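You operate a simulated robot arm through the tools that you are given. There is no shell and no other tool.

You are at the controls of a simulated robot arm. One attempt, no reset.

JOB
Put two portions of sprinkles in the small red cup and set it on the narrow tray.
Fine: one full press is one portion; the slide ends out. Set down upright: what you pick out.

Only the result counts: the job must be done as asked and must still hold three seconds after the hand-in. Knocking over, shifting, dropping, spilling or breaking anything else fails it.

ROBOT AND FRAMES
A 7-joint arm with a two-finger gripper, fixed in place. Base frame: the origin is on the floor under the middle of its stand, x ahead of it, y to its left, z up. Readings come in m, degrees, newtons and seconds.
With the tool pointing down near the work surface it reaches from about 0.34 to 0.78 m from the base axis. Its first joint turns from -143.0 to 143.0 degrees. Payload 2.45 kg.
The tool frame sits at the grasp point between the pads (the TCP): z along the fingers, y along the line on which they close. The tips reach 0.026 m beyond it. The gripper opens to 0.096 m; its body begins 0.069 m behind the TCP.
Orientation is told as [roll, pitch, yaw] about the base's x, y, z axes, in that order, counted from this pose: with the fingers straight down and closing along the base's y, the tool's x points along the base's -x, its y along +y and its z along -z.

CONTROLS
- The arm moves only by the tool jog_arm. Its argument "targets" is one flat list of numbers, 7 for each row, row after row: the turn, a rotation vector about the tool's x, y, z in degrees, then the shift along the tool's x, y, z in mm, then the closure, from 0 (fully open) to 1 (shut). In form: [ax, ay, az, dx, dy, dz, fingers, ax, ay, az, dx, dy, dz, fingers, ...]. A call has 1 to 20 rows; each row shifts and turns the commanded pose from where the row before left it, along the tool's axes as they then stand. Rows are played at 5 a second. More than 0.05 m and 8.6 degrees between two rows, or a gripper value outside its range, and nothing of the call is played. A pose out of reach is approached as far as the arm can. The call stops where the force on the tool passes 40 N (or 10 N more than at its start, if that is more) or the arm is blocked; 0.2 s more then pass. The fingers move at their own pace (about 0.05 m/s each) and stop on an object; they squeeze with about 31 N. The grip force told is the motor's: it shows also when the fingers shut on nothing. Time passes only in rows, and 0.2 s behind the last, so rows that do not move let the fingers close. It gives the time, the measured TCP pose, the force on the tool (base axes), the opening and the grip force at its end, in the units of the frame above (readings bear some noise), with the torque about the TCP (base axes, N m) and any sound that the robot's microphone picked up.
- Cameras (640 x 400 px; columns grow to the right, rows downward): "scene" is fixed at [0.3983, -0.6573, 1.5709]; the picture's right is [0.09, 1.00, 0.00], its down [0.84, -0.08, -0.53] and it looks along [-0.53, 0.05, -0.85] (base axes); focal length 296 px, centre (320, 200). "wrist" rides on the gripper at [0.082, 0.003, -0.098] in the tool frame; the picture's right is [-0.04, 1.00, 0.00], its down [-0.73, -0.03, -0.68] and it looks along [-0.68, -0.03, 0.73] (tool axes); focal length 256 px, centre (320, 200).
- camera(camera): a new picture of that camera. It takes no simulated time.
- lift_body(by): slides the trunk up (or, below 0, down) by that many m; the arm rides with it, the base frame stays. It gives what a move gives, with no picture.
- measure_at(camera, pixels): for up to 12 pixels [column, row] of the newest picture of that camera ("zoom" is the newest enlarged one), the place [x, y, z] in the base frame of the surface seen there, good to about 0.002 m, but the place of the scene camera against the robot may be out by one fixed shift of up to 0.012 m in any direction. It takes no simulated time.
- enlarge(camera, box): a new picture of the part [left, top, right, bottom] of that camera's present view, enlarged. It takes no simulated time.
- hand_in(): hands the job in; it is judged then, once.

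Leave the gripper open and the arm clear of the work at the hand-in unless told otherwise.

The tools are called after "Request:" by a JSON object that holds its "fn" and its "kwargs". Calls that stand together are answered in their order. jog_arm: Moves the arm, as the interface text tells. Its arguments: {"type":"object","properties":{"targets":{"type":"array"}},"required":["targets"]} The other tools are called the same way: lift_body (by) moves the trunk up or down; camera (camera) takes a picture; measure_at (camera, pixels) gives the place of the surface under pixels of a picture; enlarge (camera, box) takes an enlarged picture of a part of a camera's view; hand_in () hands the job in.

At the start:

```text
clock: 0.0
tcp_pos: [0.0338, -0.5031, 1.2232]
orientation: [0.0, 0.0, 0.0]
wrist_force: [0.1, -0.2, 0.0]
ft_torque: [-0.01, 0.02, 0.02]
opening: 0.0961
finger_force: 0.0
trunk travel left (down, up): [-0.55, 0.09]
```

scene: 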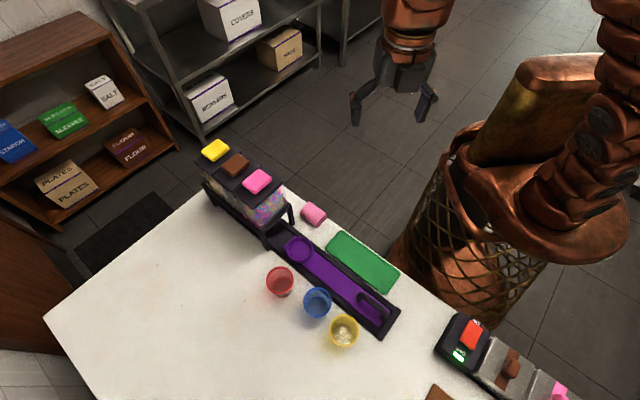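
wrist: 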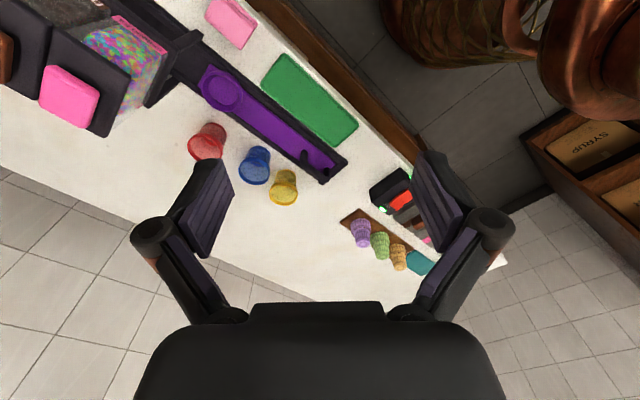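

I see a table with a dispenser (hoppers with yellow, brown and pink lids), a purple slide in a dark rail, a green mat or tray, three cups (red, blue, yellow), and a second machine on the right. I'll take closer looks before moving anything.

Request:
{"fn": "enlarge", "kwargs": {"camera": "scene", "box": [190, 120, 410, 360]}}

Request:
{"fn": "enlarge", "kwargs": {"camera": "wrist", "box": [0, 0, 360, 225]}}

Request:
{"fn": "enlarge", "kwargs": {"camera": "wrist", "box": [320, 150, 520, 290]}}

Request:
{"fn": "enlarge", "kwargs": {"camera": "scene", "box": [400, 290, 600, 400]}}

```text
1.67 times, centred on (300, 240) of scene
```

zoom: 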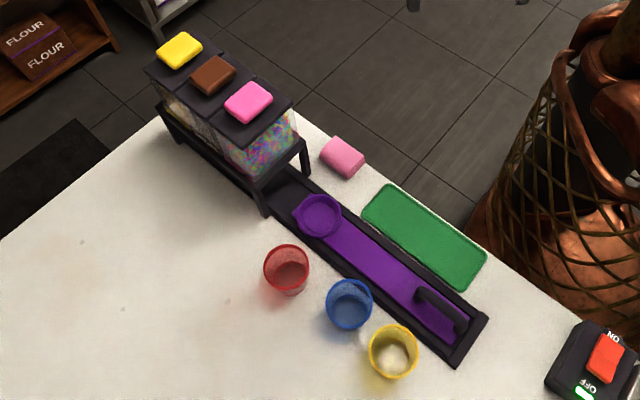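

```text
1.78 times, centred on (180, 112) of wrist
```

zoom: 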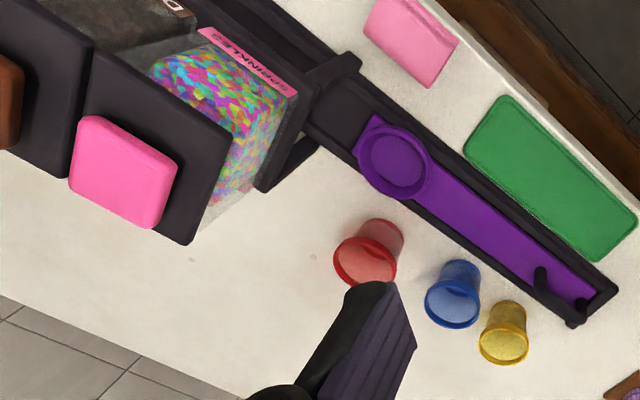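

```text
2.86 times, centred on (420, 220) of wrist
```

zoom: 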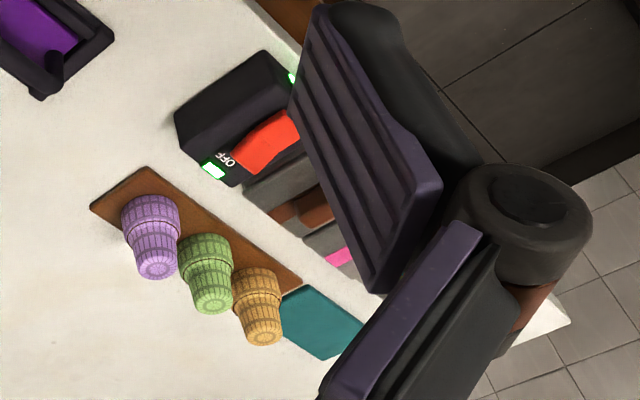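

```text
3.20 times, centred on (500, 345) of scene
```

zoom: 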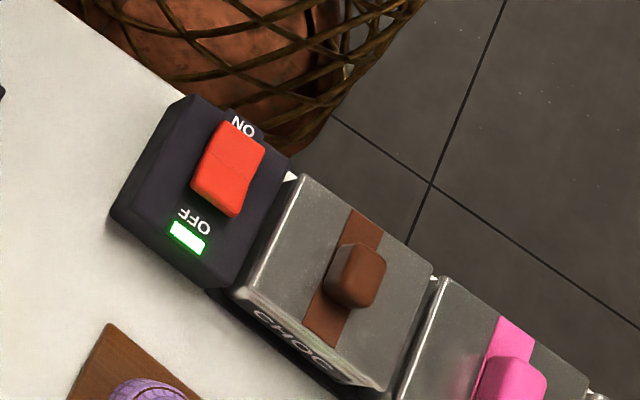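

Next I'll measure the key parts in the scene view. The points are the lids, the slide ring, the slide handle, the rail ends, the cups, the green tray, the pink item and the table.

Request:
{"fn": "measure_at", "kwargs": {"camera": "scene", "pixels": [[215, 150], [235, 165], [257, 181], [297, 249], [374, 304], [388, 322], [280, 280], [317, 300], [343, 330], [362, 262], [313, 215], [200, 330]]}}

Request:
{"fn": "measure_at", "kwargs": {"camera": "wrist", "pixels": [[68, 95], [220, 87], [310, 100], [205, 155], [255, 180], [285, 200], [230, 22], [360, 235], [380, 250], [398, 262], [418, 263], [300, 250]]}}

```text
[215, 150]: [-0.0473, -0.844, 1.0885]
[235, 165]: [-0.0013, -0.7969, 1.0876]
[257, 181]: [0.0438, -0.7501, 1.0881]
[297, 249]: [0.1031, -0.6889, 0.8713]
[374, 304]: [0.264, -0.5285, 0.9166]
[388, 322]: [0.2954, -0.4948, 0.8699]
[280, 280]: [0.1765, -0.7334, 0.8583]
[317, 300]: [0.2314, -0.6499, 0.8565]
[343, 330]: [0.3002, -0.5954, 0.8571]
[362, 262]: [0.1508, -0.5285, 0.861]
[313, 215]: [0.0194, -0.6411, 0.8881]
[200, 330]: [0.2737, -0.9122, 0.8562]
```

```text
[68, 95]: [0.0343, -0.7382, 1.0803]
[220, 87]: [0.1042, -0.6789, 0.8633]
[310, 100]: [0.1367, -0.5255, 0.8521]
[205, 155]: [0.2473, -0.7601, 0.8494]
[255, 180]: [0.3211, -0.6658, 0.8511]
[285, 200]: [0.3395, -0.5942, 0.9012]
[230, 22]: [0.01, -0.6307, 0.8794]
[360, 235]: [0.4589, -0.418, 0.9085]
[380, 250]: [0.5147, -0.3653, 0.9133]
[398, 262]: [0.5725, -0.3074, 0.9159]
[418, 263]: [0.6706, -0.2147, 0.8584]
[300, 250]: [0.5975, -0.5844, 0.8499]
```

The rail runs at 45° in base axes, from the hoppers out towards +x and +y. I'll zoom in tightly on the dispenser, the slide and the cups to get sizes and read labels.

Request:
{"fn": "enlarge", "kwargs": {"camera": "scene", "box": [195, 130, 325, 270]}}

Request:
{"fn": "enlarge", "kwargs": {"camera": "scene", "box": [260, 225, 410, 355]}}

```text
2.86 times, centred on (260, 200) of scene
```

zoom: 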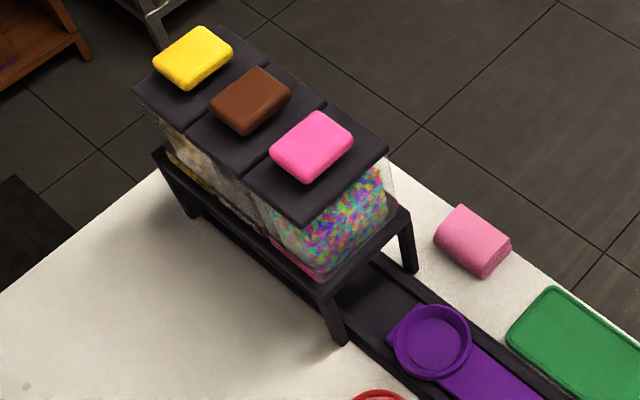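

```text
3.08 times, centred on (335, 290) of scene
```

zoom: 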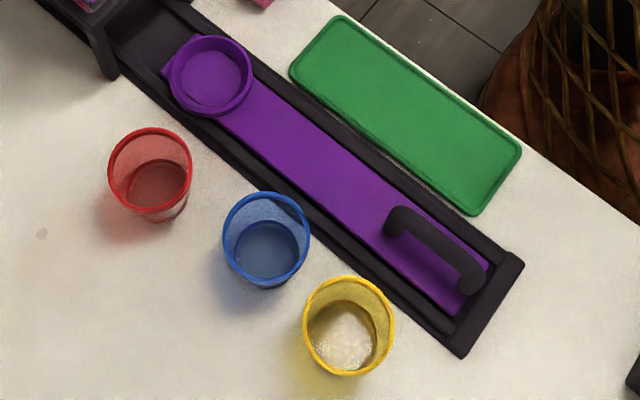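

Using the newest zoom, I'll measure the red cup's rim and base, the ring, and the handle's bar and posts.

Request:
{"fn": "measure_at", "kwargs": {"camera": "zoom", "pixels": [[110, 172], [191, 165], [148, 130], [155, 211], [158, 183], [210, 85], [172, 90], [249, 88], [207, 38], [403, 215], [435, 238], [470, 283]]}}

Request:
{"fn": "measure_at", "kwargs": {"camera": "zoom", "pixels": [[395, 230], [460, 290], [465, 345], [515, 262], [485, 265], [455, 305], [340, 20], [295, 75], [515, 150], [472, 210], [405, 115], [340, 325]]}}

Request:
{"fn": "measure_at", "kwargs": {"camera": "zoom", "pixels": [[230, 120], [300, 180], [107, 75], [165, 72], [130, 65], [180, 130], [190, 45], [225, 50], [222, 110], [266, 194], [349, 280], [160, 40]]}}

```text
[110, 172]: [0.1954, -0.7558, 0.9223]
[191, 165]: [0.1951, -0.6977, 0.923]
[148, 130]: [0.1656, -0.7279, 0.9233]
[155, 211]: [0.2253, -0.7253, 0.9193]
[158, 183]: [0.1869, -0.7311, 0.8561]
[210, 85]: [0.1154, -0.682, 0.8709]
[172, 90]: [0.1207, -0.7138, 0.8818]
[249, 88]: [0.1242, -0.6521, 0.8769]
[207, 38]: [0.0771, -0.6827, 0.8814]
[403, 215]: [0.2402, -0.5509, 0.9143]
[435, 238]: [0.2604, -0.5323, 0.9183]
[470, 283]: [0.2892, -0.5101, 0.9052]
```

```text
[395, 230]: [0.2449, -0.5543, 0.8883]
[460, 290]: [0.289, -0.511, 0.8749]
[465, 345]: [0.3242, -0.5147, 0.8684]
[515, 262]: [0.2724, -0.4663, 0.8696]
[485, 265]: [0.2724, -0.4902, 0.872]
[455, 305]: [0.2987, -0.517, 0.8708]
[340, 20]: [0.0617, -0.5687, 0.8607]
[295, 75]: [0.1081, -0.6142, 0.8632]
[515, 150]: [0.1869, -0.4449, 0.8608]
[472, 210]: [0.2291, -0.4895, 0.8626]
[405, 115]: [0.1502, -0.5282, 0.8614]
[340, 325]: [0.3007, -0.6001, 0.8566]
```

```text
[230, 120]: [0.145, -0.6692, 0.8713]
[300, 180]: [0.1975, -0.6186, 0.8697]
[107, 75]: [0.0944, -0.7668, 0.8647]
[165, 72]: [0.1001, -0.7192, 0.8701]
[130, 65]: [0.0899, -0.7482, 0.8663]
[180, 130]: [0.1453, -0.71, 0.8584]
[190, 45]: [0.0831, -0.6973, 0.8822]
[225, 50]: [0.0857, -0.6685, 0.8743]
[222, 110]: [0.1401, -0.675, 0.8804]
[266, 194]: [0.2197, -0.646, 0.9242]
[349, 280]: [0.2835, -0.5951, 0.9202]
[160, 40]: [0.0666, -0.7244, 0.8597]
```

The red cup is about 0.06 m wide and 0.066 m tall. The ring sits at roughly (0.108, -0.683). The handle is an arch running along the rail. I'll turn the tool 135° about its z axis, staying well above everything. That makes the fingers close across the rail and puts the camera on the outer side, away from the hoppers.

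Request:
{"fn": "jog_arm", "kwargs": {"targets": [0, 0, 8.4375, 0, 0, 0, 0, 0, 0, 8.4375, 0, 0, 0, 0, 0, 0, 8.4375, 0, 0, 0, 0, 0, 0, 8.4375, 0, 0, 0, 0, 0, 0, 8.4375, 0, 0, 0, 0, 0, 0, 8.4375, 0, 0, 0, 0, 0, 0, 8.4375, 0, 0, 0, 0, 0, 0, 8.4375, 0, 0, 0, 0, 0, 0, 8.4375, 0, 0, 0, 0, 0, 0, 8.4375, 0, 0, 0, 0, 0, 0, 8.4375, 0, 0, 0, 0, 0, 0, 8.4375, 0, 0, 0, 0, 0, 0, 8.4375, 0, 0, 0, 0, 0, 0, 8.4375, 0, 0, 0, 0, 0, 0, 8.4375, 0, 0, 0, 0, 0, 0, 8.4375, 0, 0, 0, 0]}}

```text
clock: 3.4
tcp_pos: [0.033, -0.5033, 1.223]
orientation: [0.0, 0.0, -135.2]
wrist_force: [0.3, 0.6, 0.9]
ft_torque: [0.0, 0.01, 0.04]
opening: 0.096
finger_force: 0.1
trunk travel left (down, up): [-0.55, 0.09]
```

The turn worked, with yaw now at -135°. I'll look through both cameras from here.

Request:
{"fn": "camera", "kwargs": {"camera": "wrist"}}

Request:
{"fn": "camera", "kwargs": {"camera": "scene"}}

```text
taken
```

wrist: 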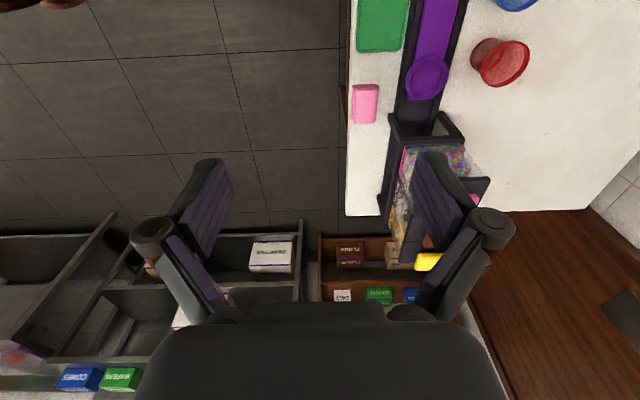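

```text
taken
```

scene: 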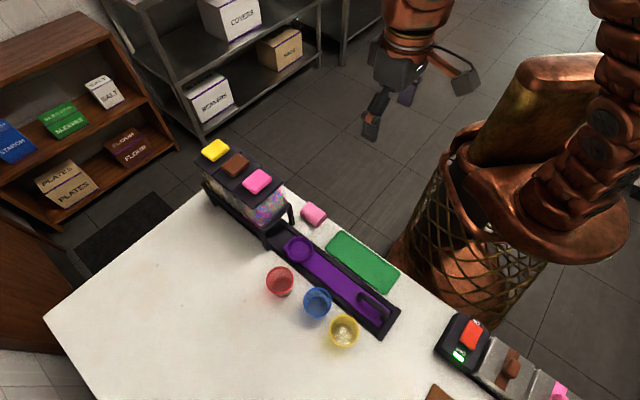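

I'll move over the slide, about 5 cm outward, 15 cm across and 12 cm down, to look under the hopper from the front.

Request:
{"fn": "jog_arm", "kwargs": {"targets": [0, 0, 0, 12, 30, 20, 0, 0, 0, 0, 12, 30, 20, 0, 0, 0, 0, 12, 30, 20, 0, 0, 0, 0, 12, 30, 20, 0, 0, 0, 0, 12, 30, 20, 0]}}

Request:
{"fn": "camera", "kwargs": {"camera": "wrist"}}

Request:
{"fn": "camera", "kwargs": {"camera": "scene"}}

```text
clock: 4.6
tcp_pos: [0.183, -0.5679, 1.1245]
orientation: [0.1, -0.1, -135.2]
wrist_force: [-0.8, -0.1, -0.1]
ft_torque: [-0.05, -0.02, -0.01]
opening: 0.096
finger_force: 0.0
trunk travel left (down, up): [-0.55, 0.09]
```

```text
taken
```

wrist: 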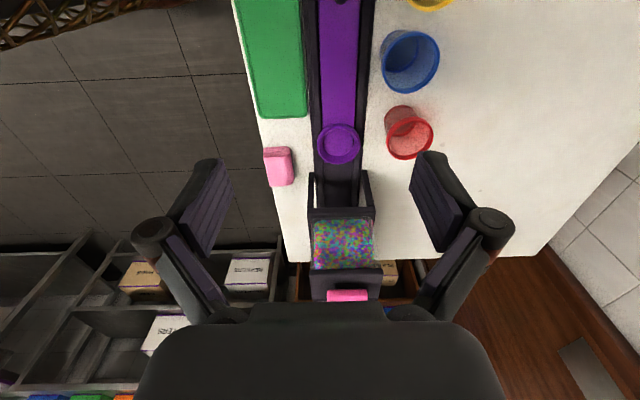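

```text
taken
```

scene: 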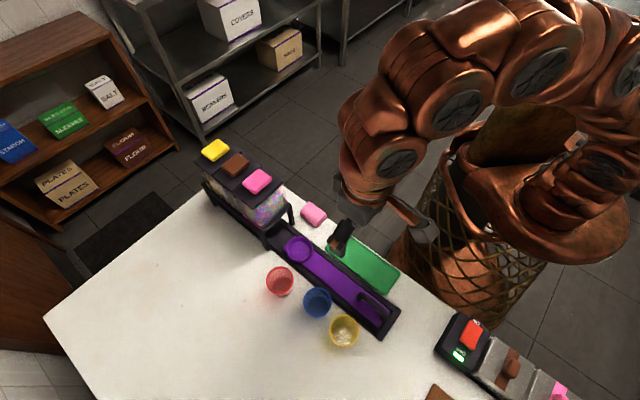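

In the wrist view the front hopper shows sprinkles, with the pink knob at about (347, 296) and the slide coming out from under the frame. I'll zoom on the hopper front and the cup area.

Request:
{"fn": "enlarge", "kwargs": {"camera": "wrist", "box": [260, 120, 450, 310]}}

Request:
{"fn": "measure_at", "kwargs": {"camera": "wrist", "pixels": [[345, 296], [320, 213], [345, 213], [370, 213], [320, 285], [375, 285], [347, 268], [340, 195], [313, 175], [367, 175], [340, 145], [278, 165]]}}

```text
2.11 times, centred on (355, 215) of wrist
```

zoom: 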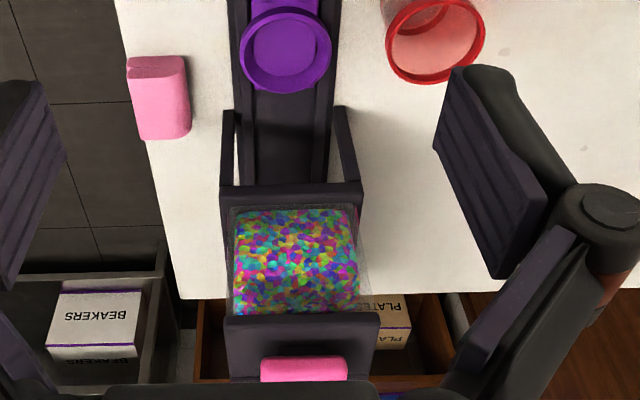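

```text
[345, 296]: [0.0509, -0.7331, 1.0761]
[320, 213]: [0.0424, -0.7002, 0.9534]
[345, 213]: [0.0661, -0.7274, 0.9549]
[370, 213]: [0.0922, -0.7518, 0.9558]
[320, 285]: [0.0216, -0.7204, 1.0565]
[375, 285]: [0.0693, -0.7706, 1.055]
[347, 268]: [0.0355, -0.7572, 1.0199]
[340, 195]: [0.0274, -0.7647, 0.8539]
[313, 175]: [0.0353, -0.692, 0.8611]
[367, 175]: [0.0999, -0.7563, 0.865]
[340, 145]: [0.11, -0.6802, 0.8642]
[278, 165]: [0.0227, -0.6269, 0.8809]
```

Wrist readings, in the robot's own frame, put the frame's front edge at z 0.955, the ring floor at 0.864, and the pink knob at 1.076. Before acting I want to be sure which tray is "narrow", so I'll rise, turn back to yaw 0 and look at the right part of the table.

Request:
{"fn": "jog_arm", "kwargs": {"targets": [0, 0, -8.4375, 0, 0, -6, 0, 0, 0, -8.4375, 0, 0, -6, 0, 0, 0, -8.4375, 0, 0, -6, 0, 0, 0, -8.4375, 0, 0, -6, 0, 0, 0, -8.4375, 0, 0, -6, 0, 0, 0, -8.4375, 0, 0, -6, 0, 0, 0, -8.4375, 0, 0, -6, 0, 0, 0, -8.4375, 0, 0, -6, 0, 0, 0, -8.4375, 0, 0, -6, 0, 0, 0, -8.4375, 0, 0, -6, 0, 0, 0, -8.4375, 0, 0, -6, 0, 0, 0, -8.4375, 0, 0, -6, 0, 0, 0, -8.4375, 0, 0, -6, 0, 0, 0, -8.4375, 0, 0, -6, 0, 0, 0, -8.4375, 0, 0, -6, 0, 0, 0, -8.4375, 0, 0, -6, 0, 0, 0, 0, -30, 40, 0, 0, 0, 0, 0, -30, 40, 0, 0, 0, 0, 0, -30, 40, 0, 0]}}

Request:
{"fn": "camera", "kwargs": {"camera": "wrist"}}

```text
clock: 8.6
tcp_pos: [0.2698, -0.438, 1.1826]
orientation: [0.1, 0.0, -0.1]
wrist_force: [0.5, 0.4, 0.7]
ft_torque: [0.08, -0.03, 0.01]
opening: 0.0958
finger_force: 0.0
out of reach, approached as far as the arm can: row 9, 12, 14
trunk travel left (down, up): [-0.55, 0.09]
```

```text
taken
```

wrist: 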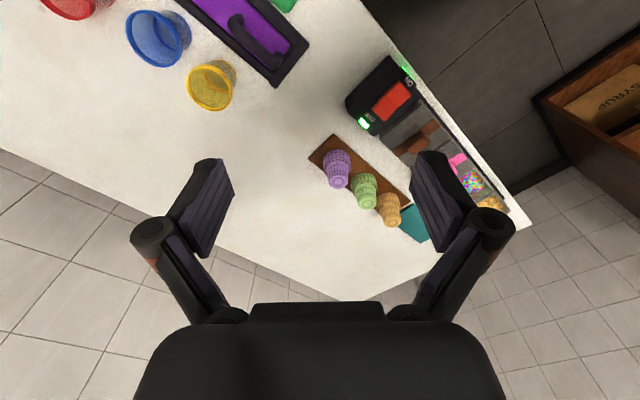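

There is colourful stuff at about (470, 180) on the second machine and a teal item at (415, 222). I'll zoom in there.

Request:
{"fn": "enlarge", "kwargs": {"camera": "wrist", "box": [340, 50, 530, 250]}}

Request:
{"fn": "enlarge", "kwargs": {"camera": "wrist", "box": [290, 120, 440, 250]}}

```text
2.00 times, centred on (435, 150) of wrist
```

zoom: 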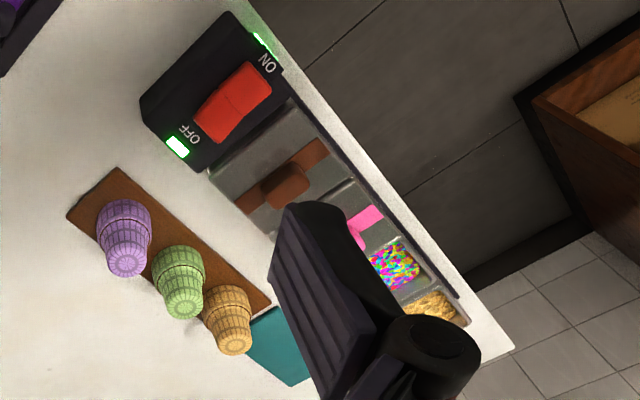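

```text
3.08 times, centred on (365, 185) of wrist
```

zoom: 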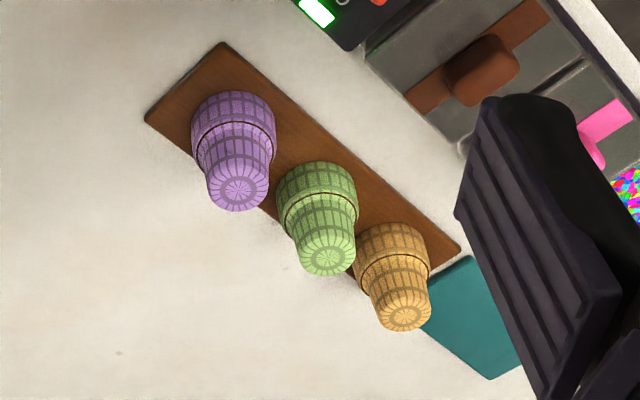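

The second station has bins of choc, sprinkles and nuts, plus a teal mat. I'll shift 0.14 m to +y so the finger doesn't hide the teal item.

Request:
{"fn": "jog_arm", "kwargs": {"targets": [0, 0, 0, -20, 35, 0, 0, 0, 0, 0, -20, 35, 0, 0, 0, 0, 0, -20, 35, 0, 0, 0, 0, 0, -20, 35, 0, 0]}}

Request:
{"fn": "camera", "kwargs": {"camera": "wrist"}}

```text
clock: 9.6
tcp_pos: [0.3499, -0.2969, 1.1804]
orientation: [0.0, 0.0, 0.0]
wrist_force: [-0.6, 0.7, 0.6]
ft_torque: [-0.01, -0.04, 0.0]
opening: 0.0959
finger_force: 0.1
trunk travel left (down, up): [-0.55, 0.09]
```

```text
taken
```

wrist: 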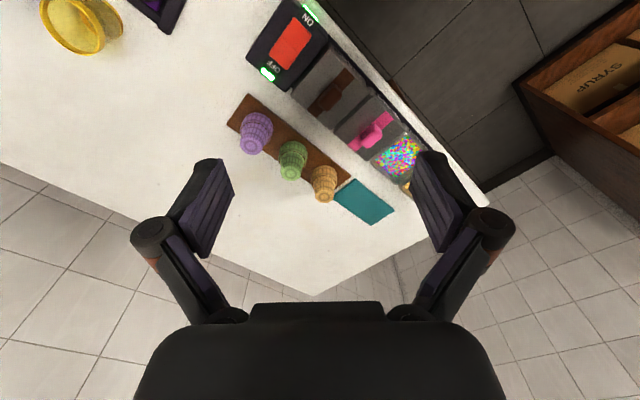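

Request:
{"fn": "enlarge", "kwargs": {"camera": "wrist", "box": [300, 130, 440, 240]}}

Request:
{"fn": "measure_at", "kwargs": {"camera": "wrist", "pixels": [[350, 180], [393, 208], [373, 223], [336, 198], [400, 155], [372, 130], [85, 20], [290, 45]]}}

```text
3.64 times, centred on (370, 185) of wrist
```

zoom: 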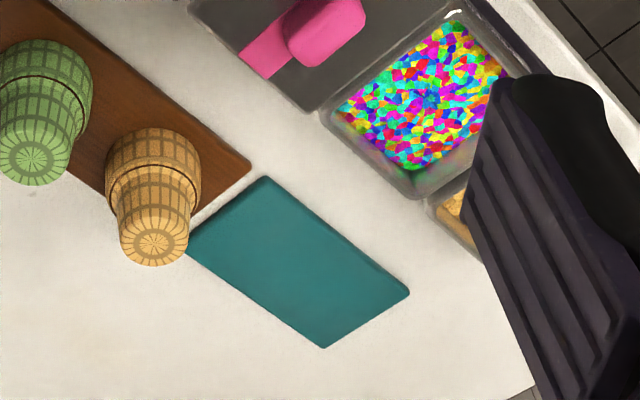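

```text
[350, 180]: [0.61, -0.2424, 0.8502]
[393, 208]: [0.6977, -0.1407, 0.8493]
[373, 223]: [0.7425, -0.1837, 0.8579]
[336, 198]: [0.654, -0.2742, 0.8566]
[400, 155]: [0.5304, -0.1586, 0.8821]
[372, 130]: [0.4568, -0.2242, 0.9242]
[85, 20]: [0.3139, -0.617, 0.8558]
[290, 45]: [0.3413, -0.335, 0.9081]
```

The teal piece is a flat, rimless slab. The green one, next to the slide, has a raised rim and is long and thin (about 0.176 × 0.065 m), so the green one is the narrow tray. I'll turn back to yaw -135° and move to beside the slide so I can tilt and look under the hopper.

Request:
{"fn": "jog_arm", "kwargs": {"targets": [0, 0, 8.4375, 0, 0, 0, 0, 0, 0, 8.4375, 0, 0, 0, 0, 0, 0, 8.4375, 0, 0, 0, 0, 0, 0, 8.4375, 0, 0, 0, 0, 0, 0, 8.4375, 0, 0, 0, 0, 0, 0, 8.4375, 0, 0, 0, 0, 0, 0, 8.4375, 0, 0, 0, 0, 0, 0, 8.4375, 0, 0, 0, 0, 0, 0, 8.4375, 0, 0, 0, 0, 0, 0, 8.4375, 0, 0, 0, 0, 0, 0, 8.4375, 0, 0, 0, 0, 0, 0, 8.4375, 0, 0, 0, 0, 0, 0, 8.4375, 0, 0, 0, 0, 0, 0, 8.4375, 0, 0, 0, 0, 0, 0, 8.4375, 0, 0, 0, 0, 0, 0, 8.4375, 0, 0, 0, 0]}}

Request:
{"fn": "jog_arm", "kwargs": {"targets": [0, 0, 0, -40, 3, 10, 0, 0, 0, 0, -40, 3, 10, 0, 0, 0, 0, -40, 3, 10, 0, 0, 0, 0, -40, 3, 10, 0, 0, 0, 0, -40, 3, 10, 0, 0, 0, 0, -40, 3, 10, 0, 0, 0, 0, -40, 3, 10, 0, 0, 0, 0, -40, 3, 10, 0]}}

Request:
{"fn": "camera", "kwargs": {"camera": "wrist"}}

```text
clock: 13.0
tcp_pos: [0.3511, -0.2965, 1.1803]
orientation: [-0.1, 0.0, -135.2]
wrist_force: [0.7, 0.4, -0.1]
ft_torque: [-0.01, 0.04, -0.05]
opening: 0.0961
finger_force: 0.1
trunk travel left (down, up): [-0.55, 0.09]
```

```text
clock: 14.8
tcp_pos: [0.1389, -0.5405, 1.0999]
orientation: [0.2, 0.0, -135.1]
wrist_force: [0.7, -0.8, 0.1]
ft_torque: [-0.05, 0.05, 0.01]
opening: 0.096
finger_force: 0.1
trunk travel left (down, up): [-0.55, 0.09]
```

```text
taken
```

wrist: 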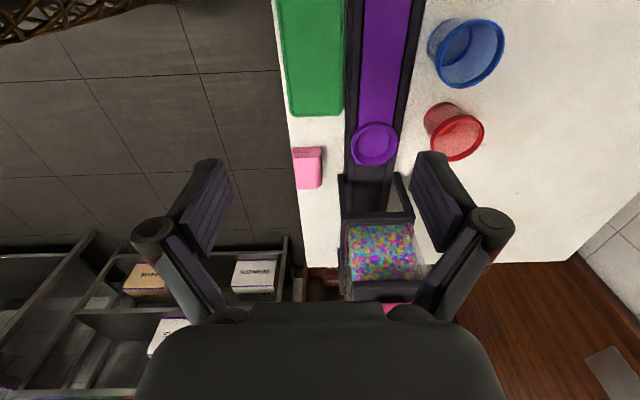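

I'll tilt the tool 45° about its y axis here so the camera looks level towards the dispenser, then look.

Request:
{"fn": "jog_arm", "kwargs": {"targets": [0, -7.5, 0, 0, 0, 0, 0, 0, -7.5, 0, 0, 0, 0, 0, 0, -7.5, 0, 0, 0, 0, 0, 0, -7.5, 0, 0, 0, 0, 0, 0, -7.5, 0, 0, 0, 0, 0, 0, -7.5, 0, 0, 0, 0, 0]}}

Request:
{"fn": "camera", "kwargs": {"camera": "wrist"}}

Request:
{"fn": "camera", "kwargs": {"camera": "scene"}}

```text
clock: 16.2
tcp_pos: [0.1404, -0.5406, 1.0988]
orientation: [0.0, -44.9, -135.1]
wrist_force: [-0.2, -0.4, 0.0]
ft_torque: [0.01, 0.01, 0.03]
opening: 0.0958
finger_force: 0.1
trunk travel left (down, up): [-0.55, 0.09]
```

```text
taken
```

wrist: 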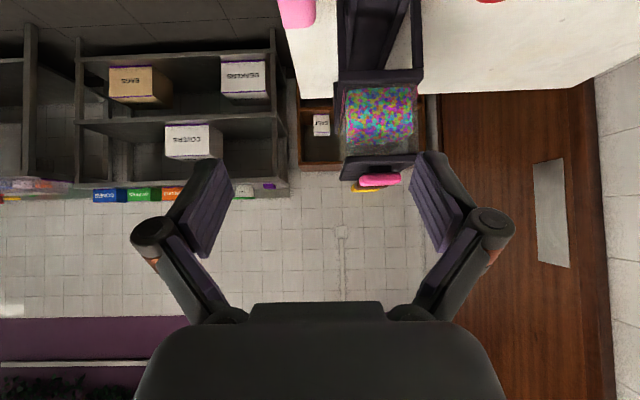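

```text
taken
```

scene: 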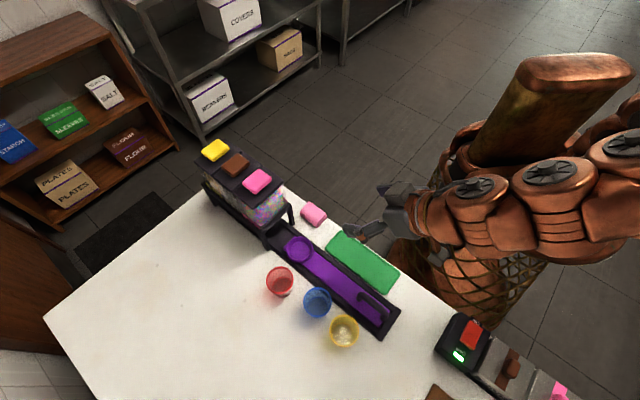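

Request:
{"fn": "enlarge", "kwargs": {"camera": "wrist", "box": [300, 0, 460, 200]}}

Request:
{"fn": "measure_at", "kwargs": {"camera": "wrist", "pixels": [[380, 77], [380, 88], [345, 80], [418, 80], [380, 158], [345, 165], [415, 162], [378, 180], [345, 30], [418, 40], [380, 50], [375, 187]]}}

```text
2.00 times, centred on (380, 100) of wrist
```

zoom: 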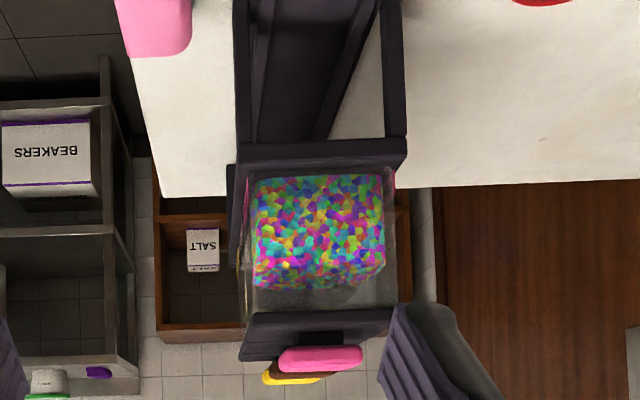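

```text
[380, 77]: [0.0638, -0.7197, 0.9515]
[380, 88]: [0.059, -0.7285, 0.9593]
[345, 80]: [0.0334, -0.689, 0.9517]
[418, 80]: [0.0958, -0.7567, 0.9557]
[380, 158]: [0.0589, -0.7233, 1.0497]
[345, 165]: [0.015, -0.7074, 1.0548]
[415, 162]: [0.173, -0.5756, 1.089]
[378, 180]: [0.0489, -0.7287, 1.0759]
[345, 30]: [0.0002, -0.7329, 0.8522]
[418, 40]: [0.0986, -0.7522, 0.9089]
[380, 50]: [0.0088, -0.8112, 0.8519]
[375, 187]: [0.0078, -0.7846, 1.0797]
```

The pink knob sits on a stem above the lid plate, so it is a push button. I'll go straight down 0.13 m (equal shifts along tool x and z) to look under the frame.

Request:
{"fn": "jog_arm", "kwargs": {"targets": [0, 0, 0, 23, 0, 23, 0, 0, 0, 0, 23, 0, 23, 0, 0, 0, 0, 23, 0, 23, 0, 0, 0, 0, 23, 0, 23, 0]}}

Request:
{"fn": "camera", "kwargs": {"camera": "wrist"}}

Request:
{"fn": "camera", "kwargs": {"camera": "scene"}}

```text
clock: 17.2
tcp_pos: [0.1406, -0.5408, 0.9692]
orientation: [0.1, -45.0, -135.0]
wrist_force: [0.7, 0.2, -0.2]
ft_torque: [0.02, 0.0, 0.03]
opening: 0.0958
finger_force: 0.0
trunk travel left (down, up): [-0.55, 0.09]
```

```text
taken
```

wrist: 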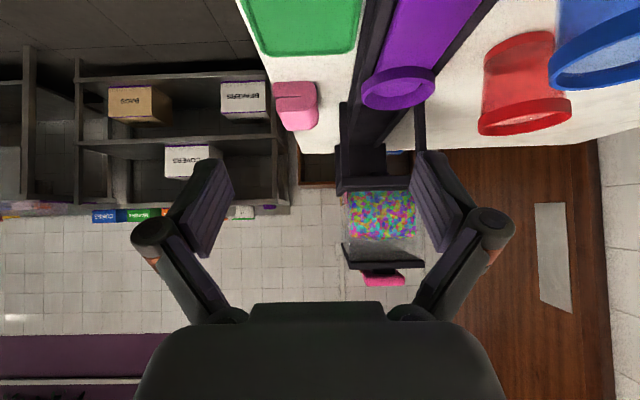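

```text
taken
```

scene: 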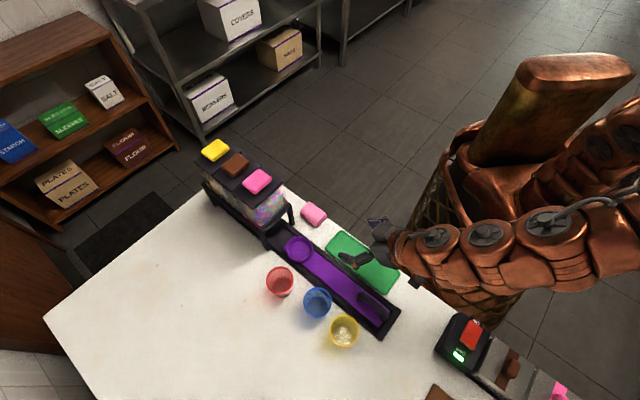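

Request:
{"fn": "enlarge", "kwargs": {"camera": "wrist", "box": [320, 70, 450, 290]}}

Request:
{"fn": "enlarge", "kwargs": {"camera": "wrist", "box": [330, 130, 430, 210]}}

```text
1.82 times, centred on (385, 180) of wrist
```

zoom: 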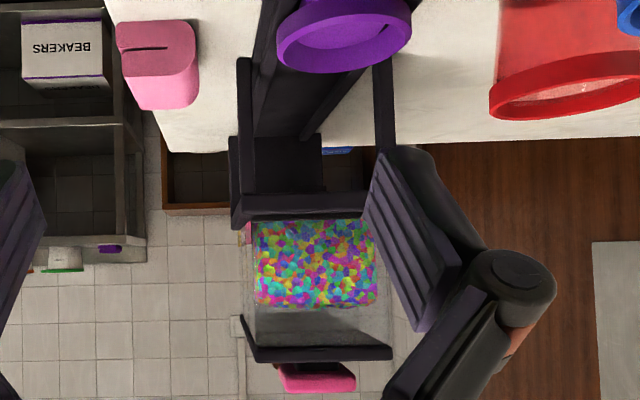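

```text
5.00 times, centred on (380, 170) of wrist
```

zoom: 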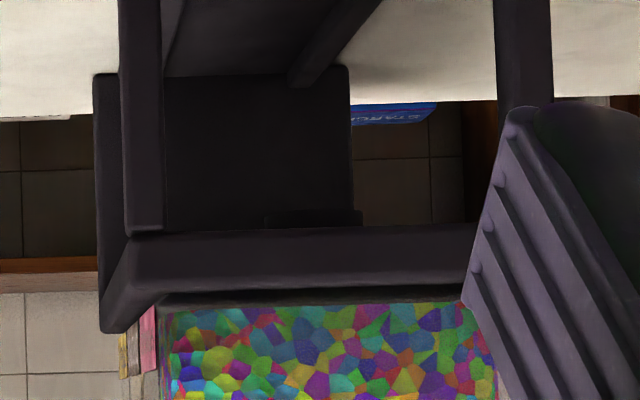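

There's a small dark part peeking below the front bar at zoom (310, 218), probably the spout. I'll measure it, the bar and the back plate.

Request:
{"fn": "measure_at", "kwargs": {"camera": "zoom", "pixels": [[280, 218], [310, 220], [350, 218], [310, 250], [200, 240], [430, 240], [220, 150], [340, 150], [125, 150], [310, 285], [520, 60], [145, 60]]}}

Request:
{"fn": "measure_at", "kwargs": {"camera": "wrist", "pixels": [[380, 280], [395, 281], [365, 281], [380, 265], [345, 263], [415, 266], [295, 100], [395, 88], [305, 30], [515, 120], [430, 20], [350, 45]]}}

```text
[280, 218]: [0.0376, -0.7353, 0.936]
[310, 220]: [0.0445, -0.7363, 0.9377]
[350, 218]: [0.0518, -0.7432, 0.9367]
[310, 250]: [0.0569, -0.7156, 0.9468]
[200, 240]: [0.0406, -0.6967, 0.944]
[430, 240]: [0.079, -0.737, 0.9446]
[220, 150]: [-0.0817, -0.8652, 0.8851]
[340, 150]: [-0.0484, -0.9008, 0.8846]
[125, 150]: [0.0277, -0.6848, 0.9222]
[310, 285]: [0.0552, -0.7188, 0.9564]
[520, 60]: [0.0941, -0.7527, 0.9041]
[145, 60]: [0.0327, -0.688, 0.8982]
```

```text
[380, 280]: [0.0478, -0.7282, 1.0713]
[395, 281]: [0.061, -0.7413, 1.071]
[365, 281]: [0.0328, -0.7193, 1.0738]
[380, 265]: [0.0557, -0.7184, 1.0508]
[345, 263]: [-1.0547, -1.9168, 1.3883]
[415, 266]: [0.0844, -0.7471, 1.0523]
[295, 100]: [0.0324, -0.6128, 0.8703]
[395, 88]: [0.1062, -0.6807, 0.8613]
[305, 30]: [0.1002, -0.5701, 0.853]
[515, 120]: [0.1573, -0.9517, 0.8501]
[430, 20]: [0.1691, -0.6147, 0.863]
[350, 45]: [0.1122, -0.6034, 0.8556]
```

The spout's front face is at u ≈ -0.489, so its centre is about -0.499, directly below the pink knob (u is the coordinate along the rail). The frame centre across the rail is v ≈ 0.554. The bar underside is about 0.943 and the spout bottom about 0.936. The cup rim in the ring should be around 0.930, so it fits. I'll go back up and un-tilt.

Request:
{"fn": "jog_arm", "kwargs": {"targets": [0, 0, 0, -23, 0, -23, 0, 0, 0, 0, -23, 0, -23, 0, 0, 0, 0, -23, 0, -23, 0, 0, 0, 0, -23, 0, -23, 0, 0, 7.5, 0, 0, 0, 0, 0, 0, 7.5, 0, 0, 0, 0, 0, 0, 7.5, 0, 0, 0, 0, 0, 0, 7.5, 0, 0, 0, 0, 0, 0, 7.5, 0, 0, 0, 0, 0, 0, 7.5, 0, 0, 0, 0, 0]}}

```text
clock: 19.4
tcp_pos: [0.1407, -0.538, 1.0982]
orientation: [-0.2, 0.2, -135.1]
wrist_force: [-0.2, 0.2, 0.2]
ft_torque: [-0.04, 0.02, -0.02]
opening: 0.096
finger_force: 0.1
trunk travel left (down, up): [-0.55, 0.09]
```

Now I'll move over the red cup at height to measure it from the wrist camera: about 8 cm inward, 16.6 cm across and 5 cm down.

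Request:
{"fn": "jog_arm", "kwargs": {"targets": [0, 0, 0, -15, 33, 8, 0, 0, 0, 0, -15, 33, 8, 0, 0, 0, 0, -15, 33, 8, 0, 0, 0, 0, -15, 33, 8, 0, 0, 0, 0, -15, 33, 8, 0]}}

Request:
{"fn": "camera", "kwargs": {"camera": "wrist"}}

Request:
{"fn": "camera", "kwargs": {"camera": "scene"}}

```text
clock: 20.6
tcp_pos: [0.183, -0.6521, 1.0743]
orientation: [-0.1, 0.0, -135.2]
wrist_force: [0.0, 0.4, -0.2]
ft_torque: [0.02, -0.02, 0.02]
opening: 0.096
finger_force: 0.0
out of reach, approached as far as the arm can: row 4, 5
trunk travel left (down, up): [-0.55, 0.09]
```

```text
taken
```

wrist: 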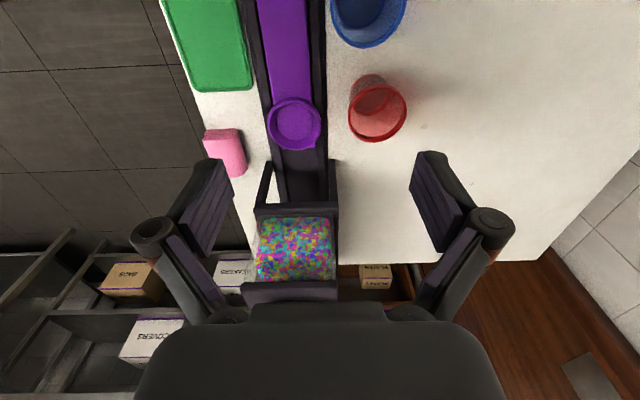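

```text
taken
```

scene: 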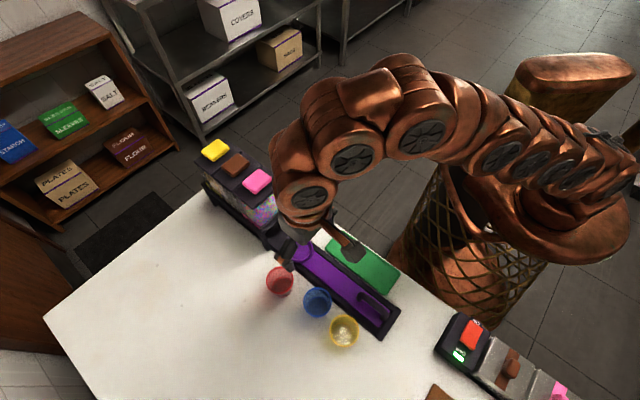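

The arm stopped at r ≈ 0.677, so at this height the reach is shorter. From here I'll measure the red cup's rim, the ring, the blue cup and the pink block.

Request:
{"fn": "enlarge", "kwargs": {"camera": "wrist", "box": [240, 40, 430, 160]}}

```text
3.33 times, centred on (335, 100) of wrist
```

zoom: 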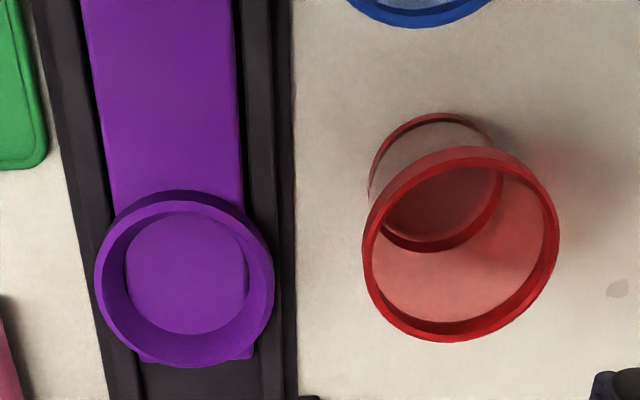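

Request:
{"fn": "measure_at", "kwargs": {"camera": "zoom", "pixels": [[367, 248], [555, 235], [450, 337], [462, 153], [430, 120], [445, 230], [101, 275], [269, 290], [190, 357], [185, 196], [188, 275], [187, 325]]}}

Request:
{"fn": "measure_at", "kwargs": {"camera": "zoom", "pixels": [[420, 27], [130, 260], [248, 285], [187, 332], [187, 215], [280, 150], [75, 150], [170, 120], [620, 200], [20, 140], [295, 120], [40, 30]]}}

```text
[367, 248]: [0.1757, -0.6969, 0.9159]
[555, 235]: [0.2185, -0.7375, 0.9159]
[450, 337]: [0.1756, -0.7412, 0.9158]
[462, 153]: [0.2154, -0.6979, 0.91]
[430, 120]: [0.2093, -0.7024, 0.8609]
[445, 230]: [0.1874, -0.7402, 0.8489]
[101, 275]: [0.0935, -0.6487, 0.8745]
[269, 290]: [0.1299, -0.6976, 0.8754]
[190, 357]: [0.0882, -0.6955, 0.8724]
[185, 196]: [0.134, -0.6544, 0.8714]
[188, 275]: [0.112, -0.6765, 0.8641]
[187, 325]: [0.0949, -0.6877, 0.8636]
```

```text
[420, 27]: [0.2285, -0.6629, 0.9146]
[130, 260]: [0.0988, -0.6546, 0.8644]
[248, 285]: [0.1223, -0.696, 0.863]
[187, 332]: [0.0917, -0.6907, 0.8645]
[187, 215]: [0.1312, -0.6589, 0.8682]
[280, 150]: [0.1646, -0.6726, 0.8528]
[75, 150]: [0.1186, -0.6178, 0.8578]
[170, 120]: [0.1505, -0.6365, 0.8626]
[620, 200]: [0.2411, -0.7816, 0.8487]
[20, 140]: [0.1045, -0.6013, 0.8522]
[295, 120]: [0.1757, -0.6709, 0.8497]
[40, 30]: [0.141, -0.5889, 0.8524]
```

In the robot frame the red cup centre is (u, v) = (-0.3705, 0.6465) with its rim at z 0.916. The ring centre is (-0.399, 0.555) with its floor at 0.864. To tie the scene view to this frame, I'll zoom the scene on the lids and measure the pink knob's edges.

Request:
{"fn": "enlarge", "kwargs": {"camera": "scene", "box": [195, 130, 295, 240]}}

```text
3.64 times, centred on (245, 185) of scene
```

zoom: 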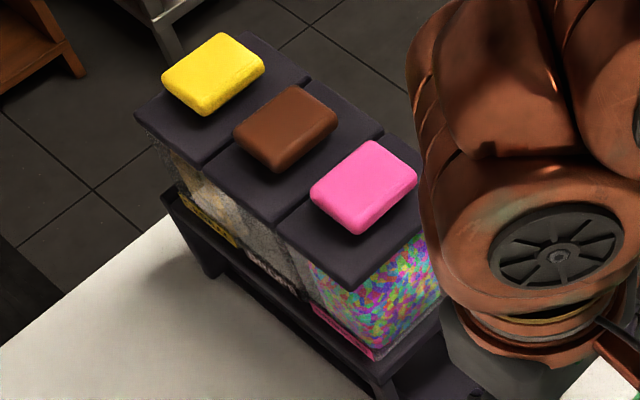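

Request:
{"fn": "measure_at", "kwargs": {"camera": "zoom", "pixels": [[313, 190], [358, 222], [370, 145], [413, 175], [364, 182], [350, 285], [205, 162], [275, 222], [380, 135], [290, 128], [212, 70], [378, 365]]}}

```text
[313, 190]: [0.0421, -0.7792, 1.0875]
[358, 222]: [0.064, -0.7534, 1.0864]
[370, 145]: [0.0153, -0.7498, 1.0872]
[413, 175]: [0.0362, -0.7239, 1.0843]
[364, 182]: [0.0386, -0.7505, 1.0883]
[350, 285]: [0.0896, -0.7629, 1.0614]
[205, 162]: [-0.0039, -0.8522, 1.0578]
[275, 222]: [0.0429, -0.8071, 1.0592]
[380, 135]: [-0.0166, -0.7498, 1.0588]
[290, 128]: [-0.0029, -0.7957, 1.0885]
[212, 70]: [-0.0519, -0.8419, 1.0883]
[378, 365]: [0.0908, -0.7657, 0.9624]
```

The knob centre in the robot frame is about (u, v) = (-0.499, 0.5545), so the slide must travel 0.100 m inward. The scene camera is offset by about (-0.0075, +0.005) in (u, v) and +0.0075 in z. I'll descend 5 cm, tips still above 1.0, to see where the commanded pose stands after the out-of-reach rows.

Request:
{"fn": "jog_arm", "kwargs": {"targets": [0, 0, 0, 0, 0, 25, 0, 0, 0, 0, 0, 0, 25, 0, 0, 0, 0, 0, 0, 0, 0]}}

```text
clock: 21.4
tcp_pos: [0.1831, -0.6522, 1.0244]
orientation: [0.0, 0.1, -135.1]
wrist_force: [-0.1, -0.7, -0.1]
ft_torque: [0.05, 0.02, 0.0]
opening: 0.0959
finger_force: 0.1
trunk travel left (down, up): [-0.55, 0.09]
```

The commanded pose restarts from the measured one. I'll move over the cup now (-38.8 mm along, +55.8 mm across) and down to z ≈ 0.98, tips still above the rim.

Request:
{"fn": "jog_arm", "kwargs": {"targets": [0, 0, 0, -13, 18.6, 15, 0, 0, 0, 0, -13, 18.6, 15, 0, 0, 0, 0, -12.8, 18.6, 15, 0, 0, 0, 0, 0, 0, 0, 0]}}

Request:
{"fn": "camera", "kwargs": {"camera": "wrist"}}

Request:
{"fn": "camera", "kwargs": {"camera": "scene"}}

```text
clock: 22.4
tcp_pos: [0.1906, -0.6944, 0.9893]
orientation: [0.0, 0.0, -135.1]
wrist_force: [0.2, 0.7, 0.0]
ft_torque: [-0.03, 0.05, 0.02]
opening: 0.0961
finger_force: 0.1
out of reach, approached as far as the arm can: row 2, 3
trunk travel left (down, up): [-0.55, 0.09]
```

```text
taken
```

wrist: 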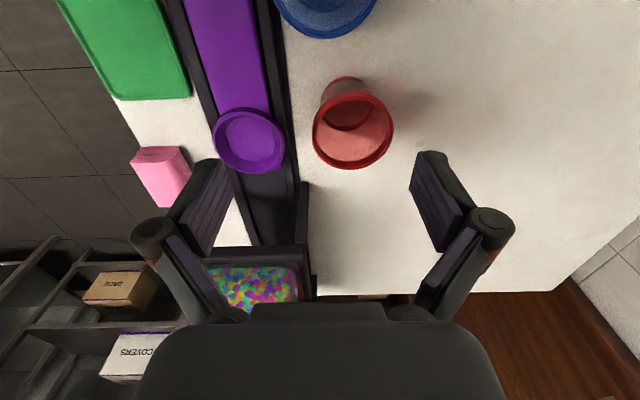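

```text
taken
```

scene: 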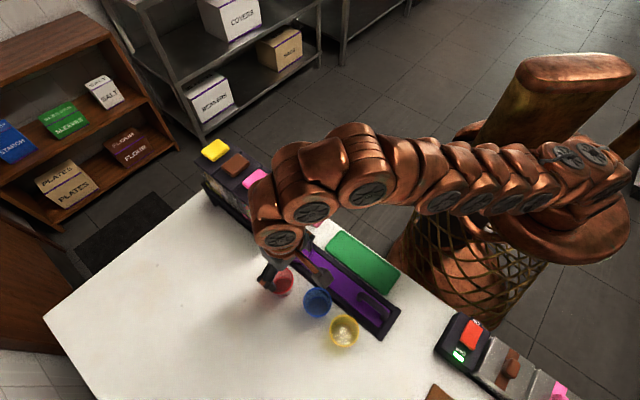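

The reach is a bit short at this height. Raising the trunk the remaining 0.09 m gives more reach at a given tool height. The arm rides straight up and nothing is above it.

Request:
{"fn": "lift_body", "kwargs": {"by": 0.09}}

```text
clock: 23.6
tcp_pos: [0.1905, -0.6934, 1.0801]
orientation: [0.1, 0.0, -135.1]
wrist_force: [-1.2, -0.2, -0.9]
ft_torque: [-0.01, -0.03, 0.01]
opening: 0.0962
finger_force: 0.1
trunk travel left (down, up): [-0.64, 0.0]
```

Next I'll move -15 mm along, +21.5 mm across and down to z ≈ 0.98, centred over the red cup.

Request:
{"fn": "jog_arm", "kwargs": {"targets": [0, 0, 0, 0, 0, 40, 0, 0, 0, 0, 0, 0, 30, 0, 0, 0, 0, -7.5, 10.8, 15, 0, 0, 0, 0, -7.4, 10.7, 15, 0, 0, 0, 0, 0, 0, 0, 0]}}

Request:
{"fn": "camera", "kwargs": {"camera": "wrist"}}

```text
clock: 24.9
tcp_pos: [0.1952, -0.7206, 0.9826]
orientation: [0.1, 0.0, -135.1]
wrist_force: [0.2, -1.0, 0.4]
ft_torque: [0.05, -0.03, 0.04]
opening: 0.0962
finger_force: 0.0
trunk travel left (down, up): [-0.64, 0.0]
```

```text
taken
```

wrist: 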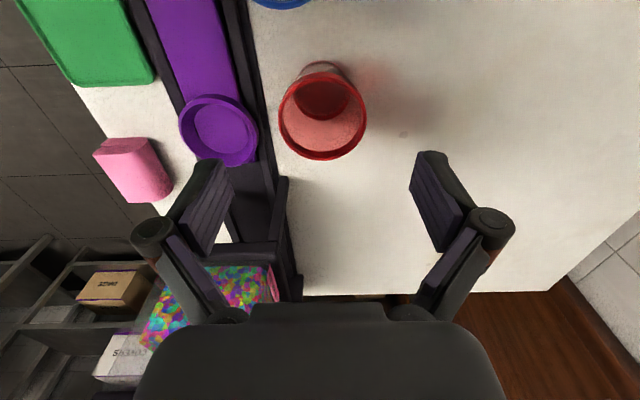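

Request:
{"fn": "measure_at", "kwargs": {"camera": "wrist", "pixels": [[280, 115], [365, 112], [323, 158], [318, 75], [320, 135]]}}

Request:
{"fn": "enlarge", "kwargs": {"camera": "wrist", "box": [250, 40, 400, 180]}}

```text
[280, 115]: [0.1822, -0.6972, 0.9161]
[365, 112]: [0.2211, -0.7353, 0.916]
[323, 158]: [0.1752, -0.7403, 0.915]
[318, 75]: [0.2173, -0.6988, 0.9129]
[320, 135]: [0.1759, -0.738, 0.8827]
```

```text
2.86 times, centred on (325, 110) of wrist
```

zoom: 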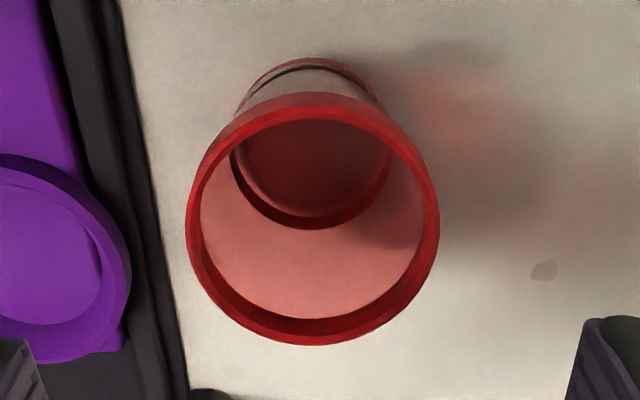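

The cup centre reads (-0.370, 0.648) and the TCP is at (-0.3715, 0.6476), so it's aligned. I'll descend 88 mm to z ≈ 0.895 with the fingers open.

Request:
{"fn": "jog_arm", "kwargs": {"targets": [0, 0, 0, 0, 0, 22, 0, 0, 0, 0, 0, 0, 22, 0, 0, 0, 0, 0, 0, 22, 0, 0, 0, 0, 0, 0, 11, 0, 0, 0, 0, 0, 0, 11, 0]}}

Request:
{"fn": "camera", "kwargs": {"camera": "wrist"}}

Request:
{"fn": "enlarge", "kwargs": {"camera": "scene", "box": [220, 180, 380, 340]}}

```text
clock: 26.1
tcp_pos: [0.1942, -0.7194, 0.8931]
orientation: [0.1, 0.1, -134.9]
wrist_force: [0.2, -0.3, -0.2]
ft_torque: [-0.02, -0.01, -0.02]
opening: 0.096
finger_force: 0.2
trunk travel left (down, up): [-0.64, 0.0]
```

```text
taken
```

wrist: 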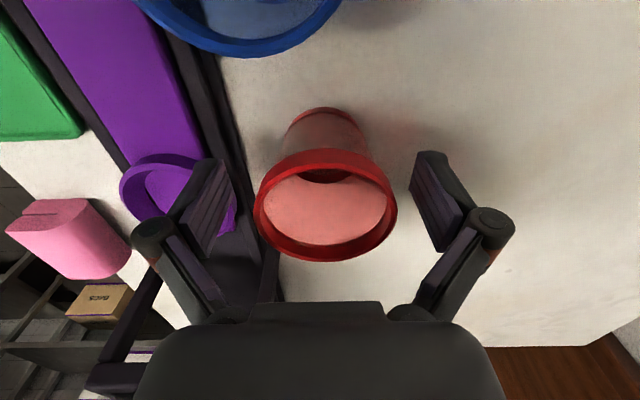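

```text
2.50 times, centred on (300, 260) of scene
```

zoom: 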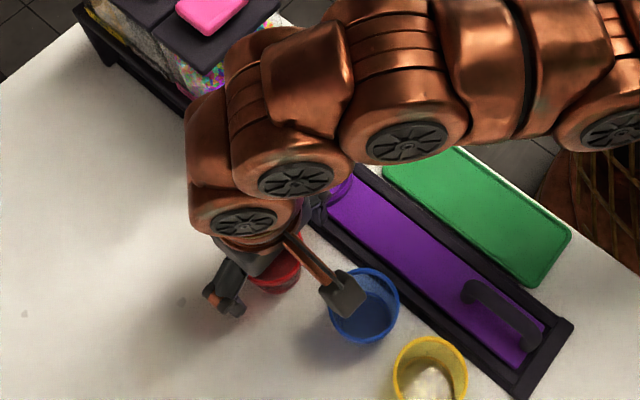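

The grey thing near the blue cup in the scene zoom is the wrist camera bracket, which sits well above the cup. The wrist view shows the red cup centred between the pads. I'll close the fingers on it and hold.

Request:
{"fn": "jog_arm", "kwargs": {"targets": [0, 0, 0, 0, 0, 0, 0.3, 0, 0, 0, 0, 0, 0, 0.45, 0, 0, 0, 0, 0, 0, 0.6, 0, 0, 0, 0, 0, 0, 0.6, 0, 0, 0, 0, 0, 0, 0.6, 0, 0, 0, 0, 0, 0, 0.6]}}

Request:
{"fn": "camera", "kwargs": {"camera": "wrist"}}

```text
clock: 27.4
tcp_pos: [0.1946, -0.7191, 0.8924]
orientation: [0.1, 0.0, -135.1]
wrist_force: [-0.4, -0.1, -0.6]
ft_torque: [0.03, -0.02, 0.02]
opening: 0.0558
finger_force: 30.6
trunk travel left (down, up): [-0.64, 0.0]
```

```text
taken
```

wrist: 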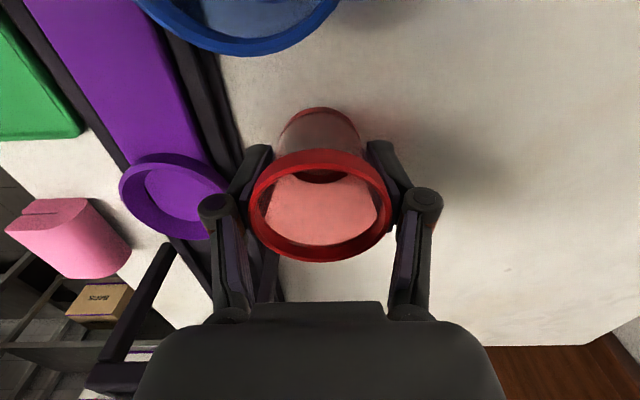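

The grip holds: opening 0.0558, force 30.6 N. I'll lift the cup straight up 62 mm.

Request:
{"fn": "jog_arm", "kwargs": {"targets": [0, 0, 0, 0, 0, -10, 0.6, 0, 0, 0, 0, 0, -17, 0.6, 0, 0, 0, 0, 0, -17, 0.6, 0, 0, 0, 0, 0, -18, 0.6, 0, 0, 0, 0, 0, 0, 0.6]}}

Request:
{"fn": "camera", "kwargs": {"camera": "wrist"}}

Request:
{"fn": "camera", "kwargs": {"camera": "scene"}}

```text
clock: 28.6
tcp_pos: [0.1929, -0.7192, 0.9537]
orientation: [0.0, 0.0, -135.1]
wrist_force: [0.5, -0.2, -0.6]
ft_torque: [-0.02, 0.0, 0.03]
opening: 0.0561
finger_force: 30.7
trunk travel left (down, up): [-0.64, 0.0]
```

```text
taken
```

wrist: 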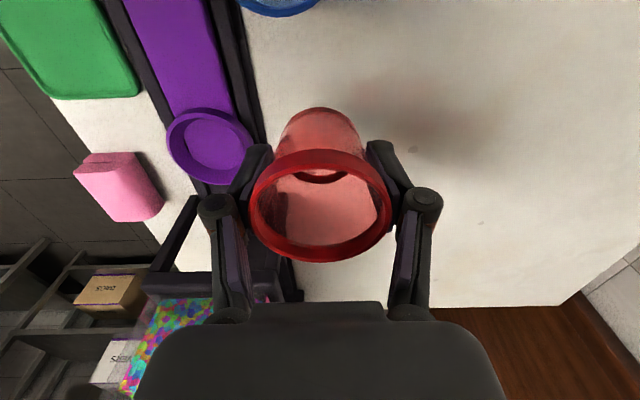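

```text
taken
```

scene: 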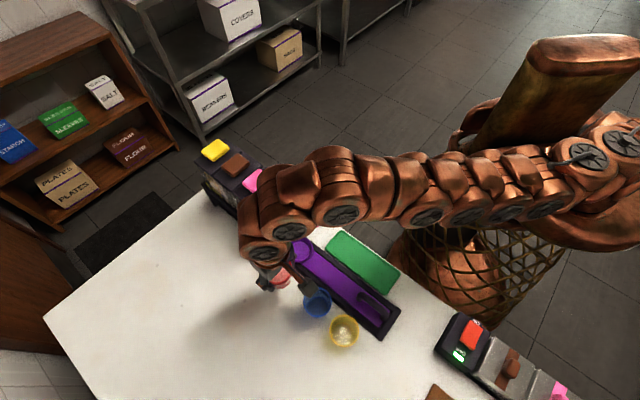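

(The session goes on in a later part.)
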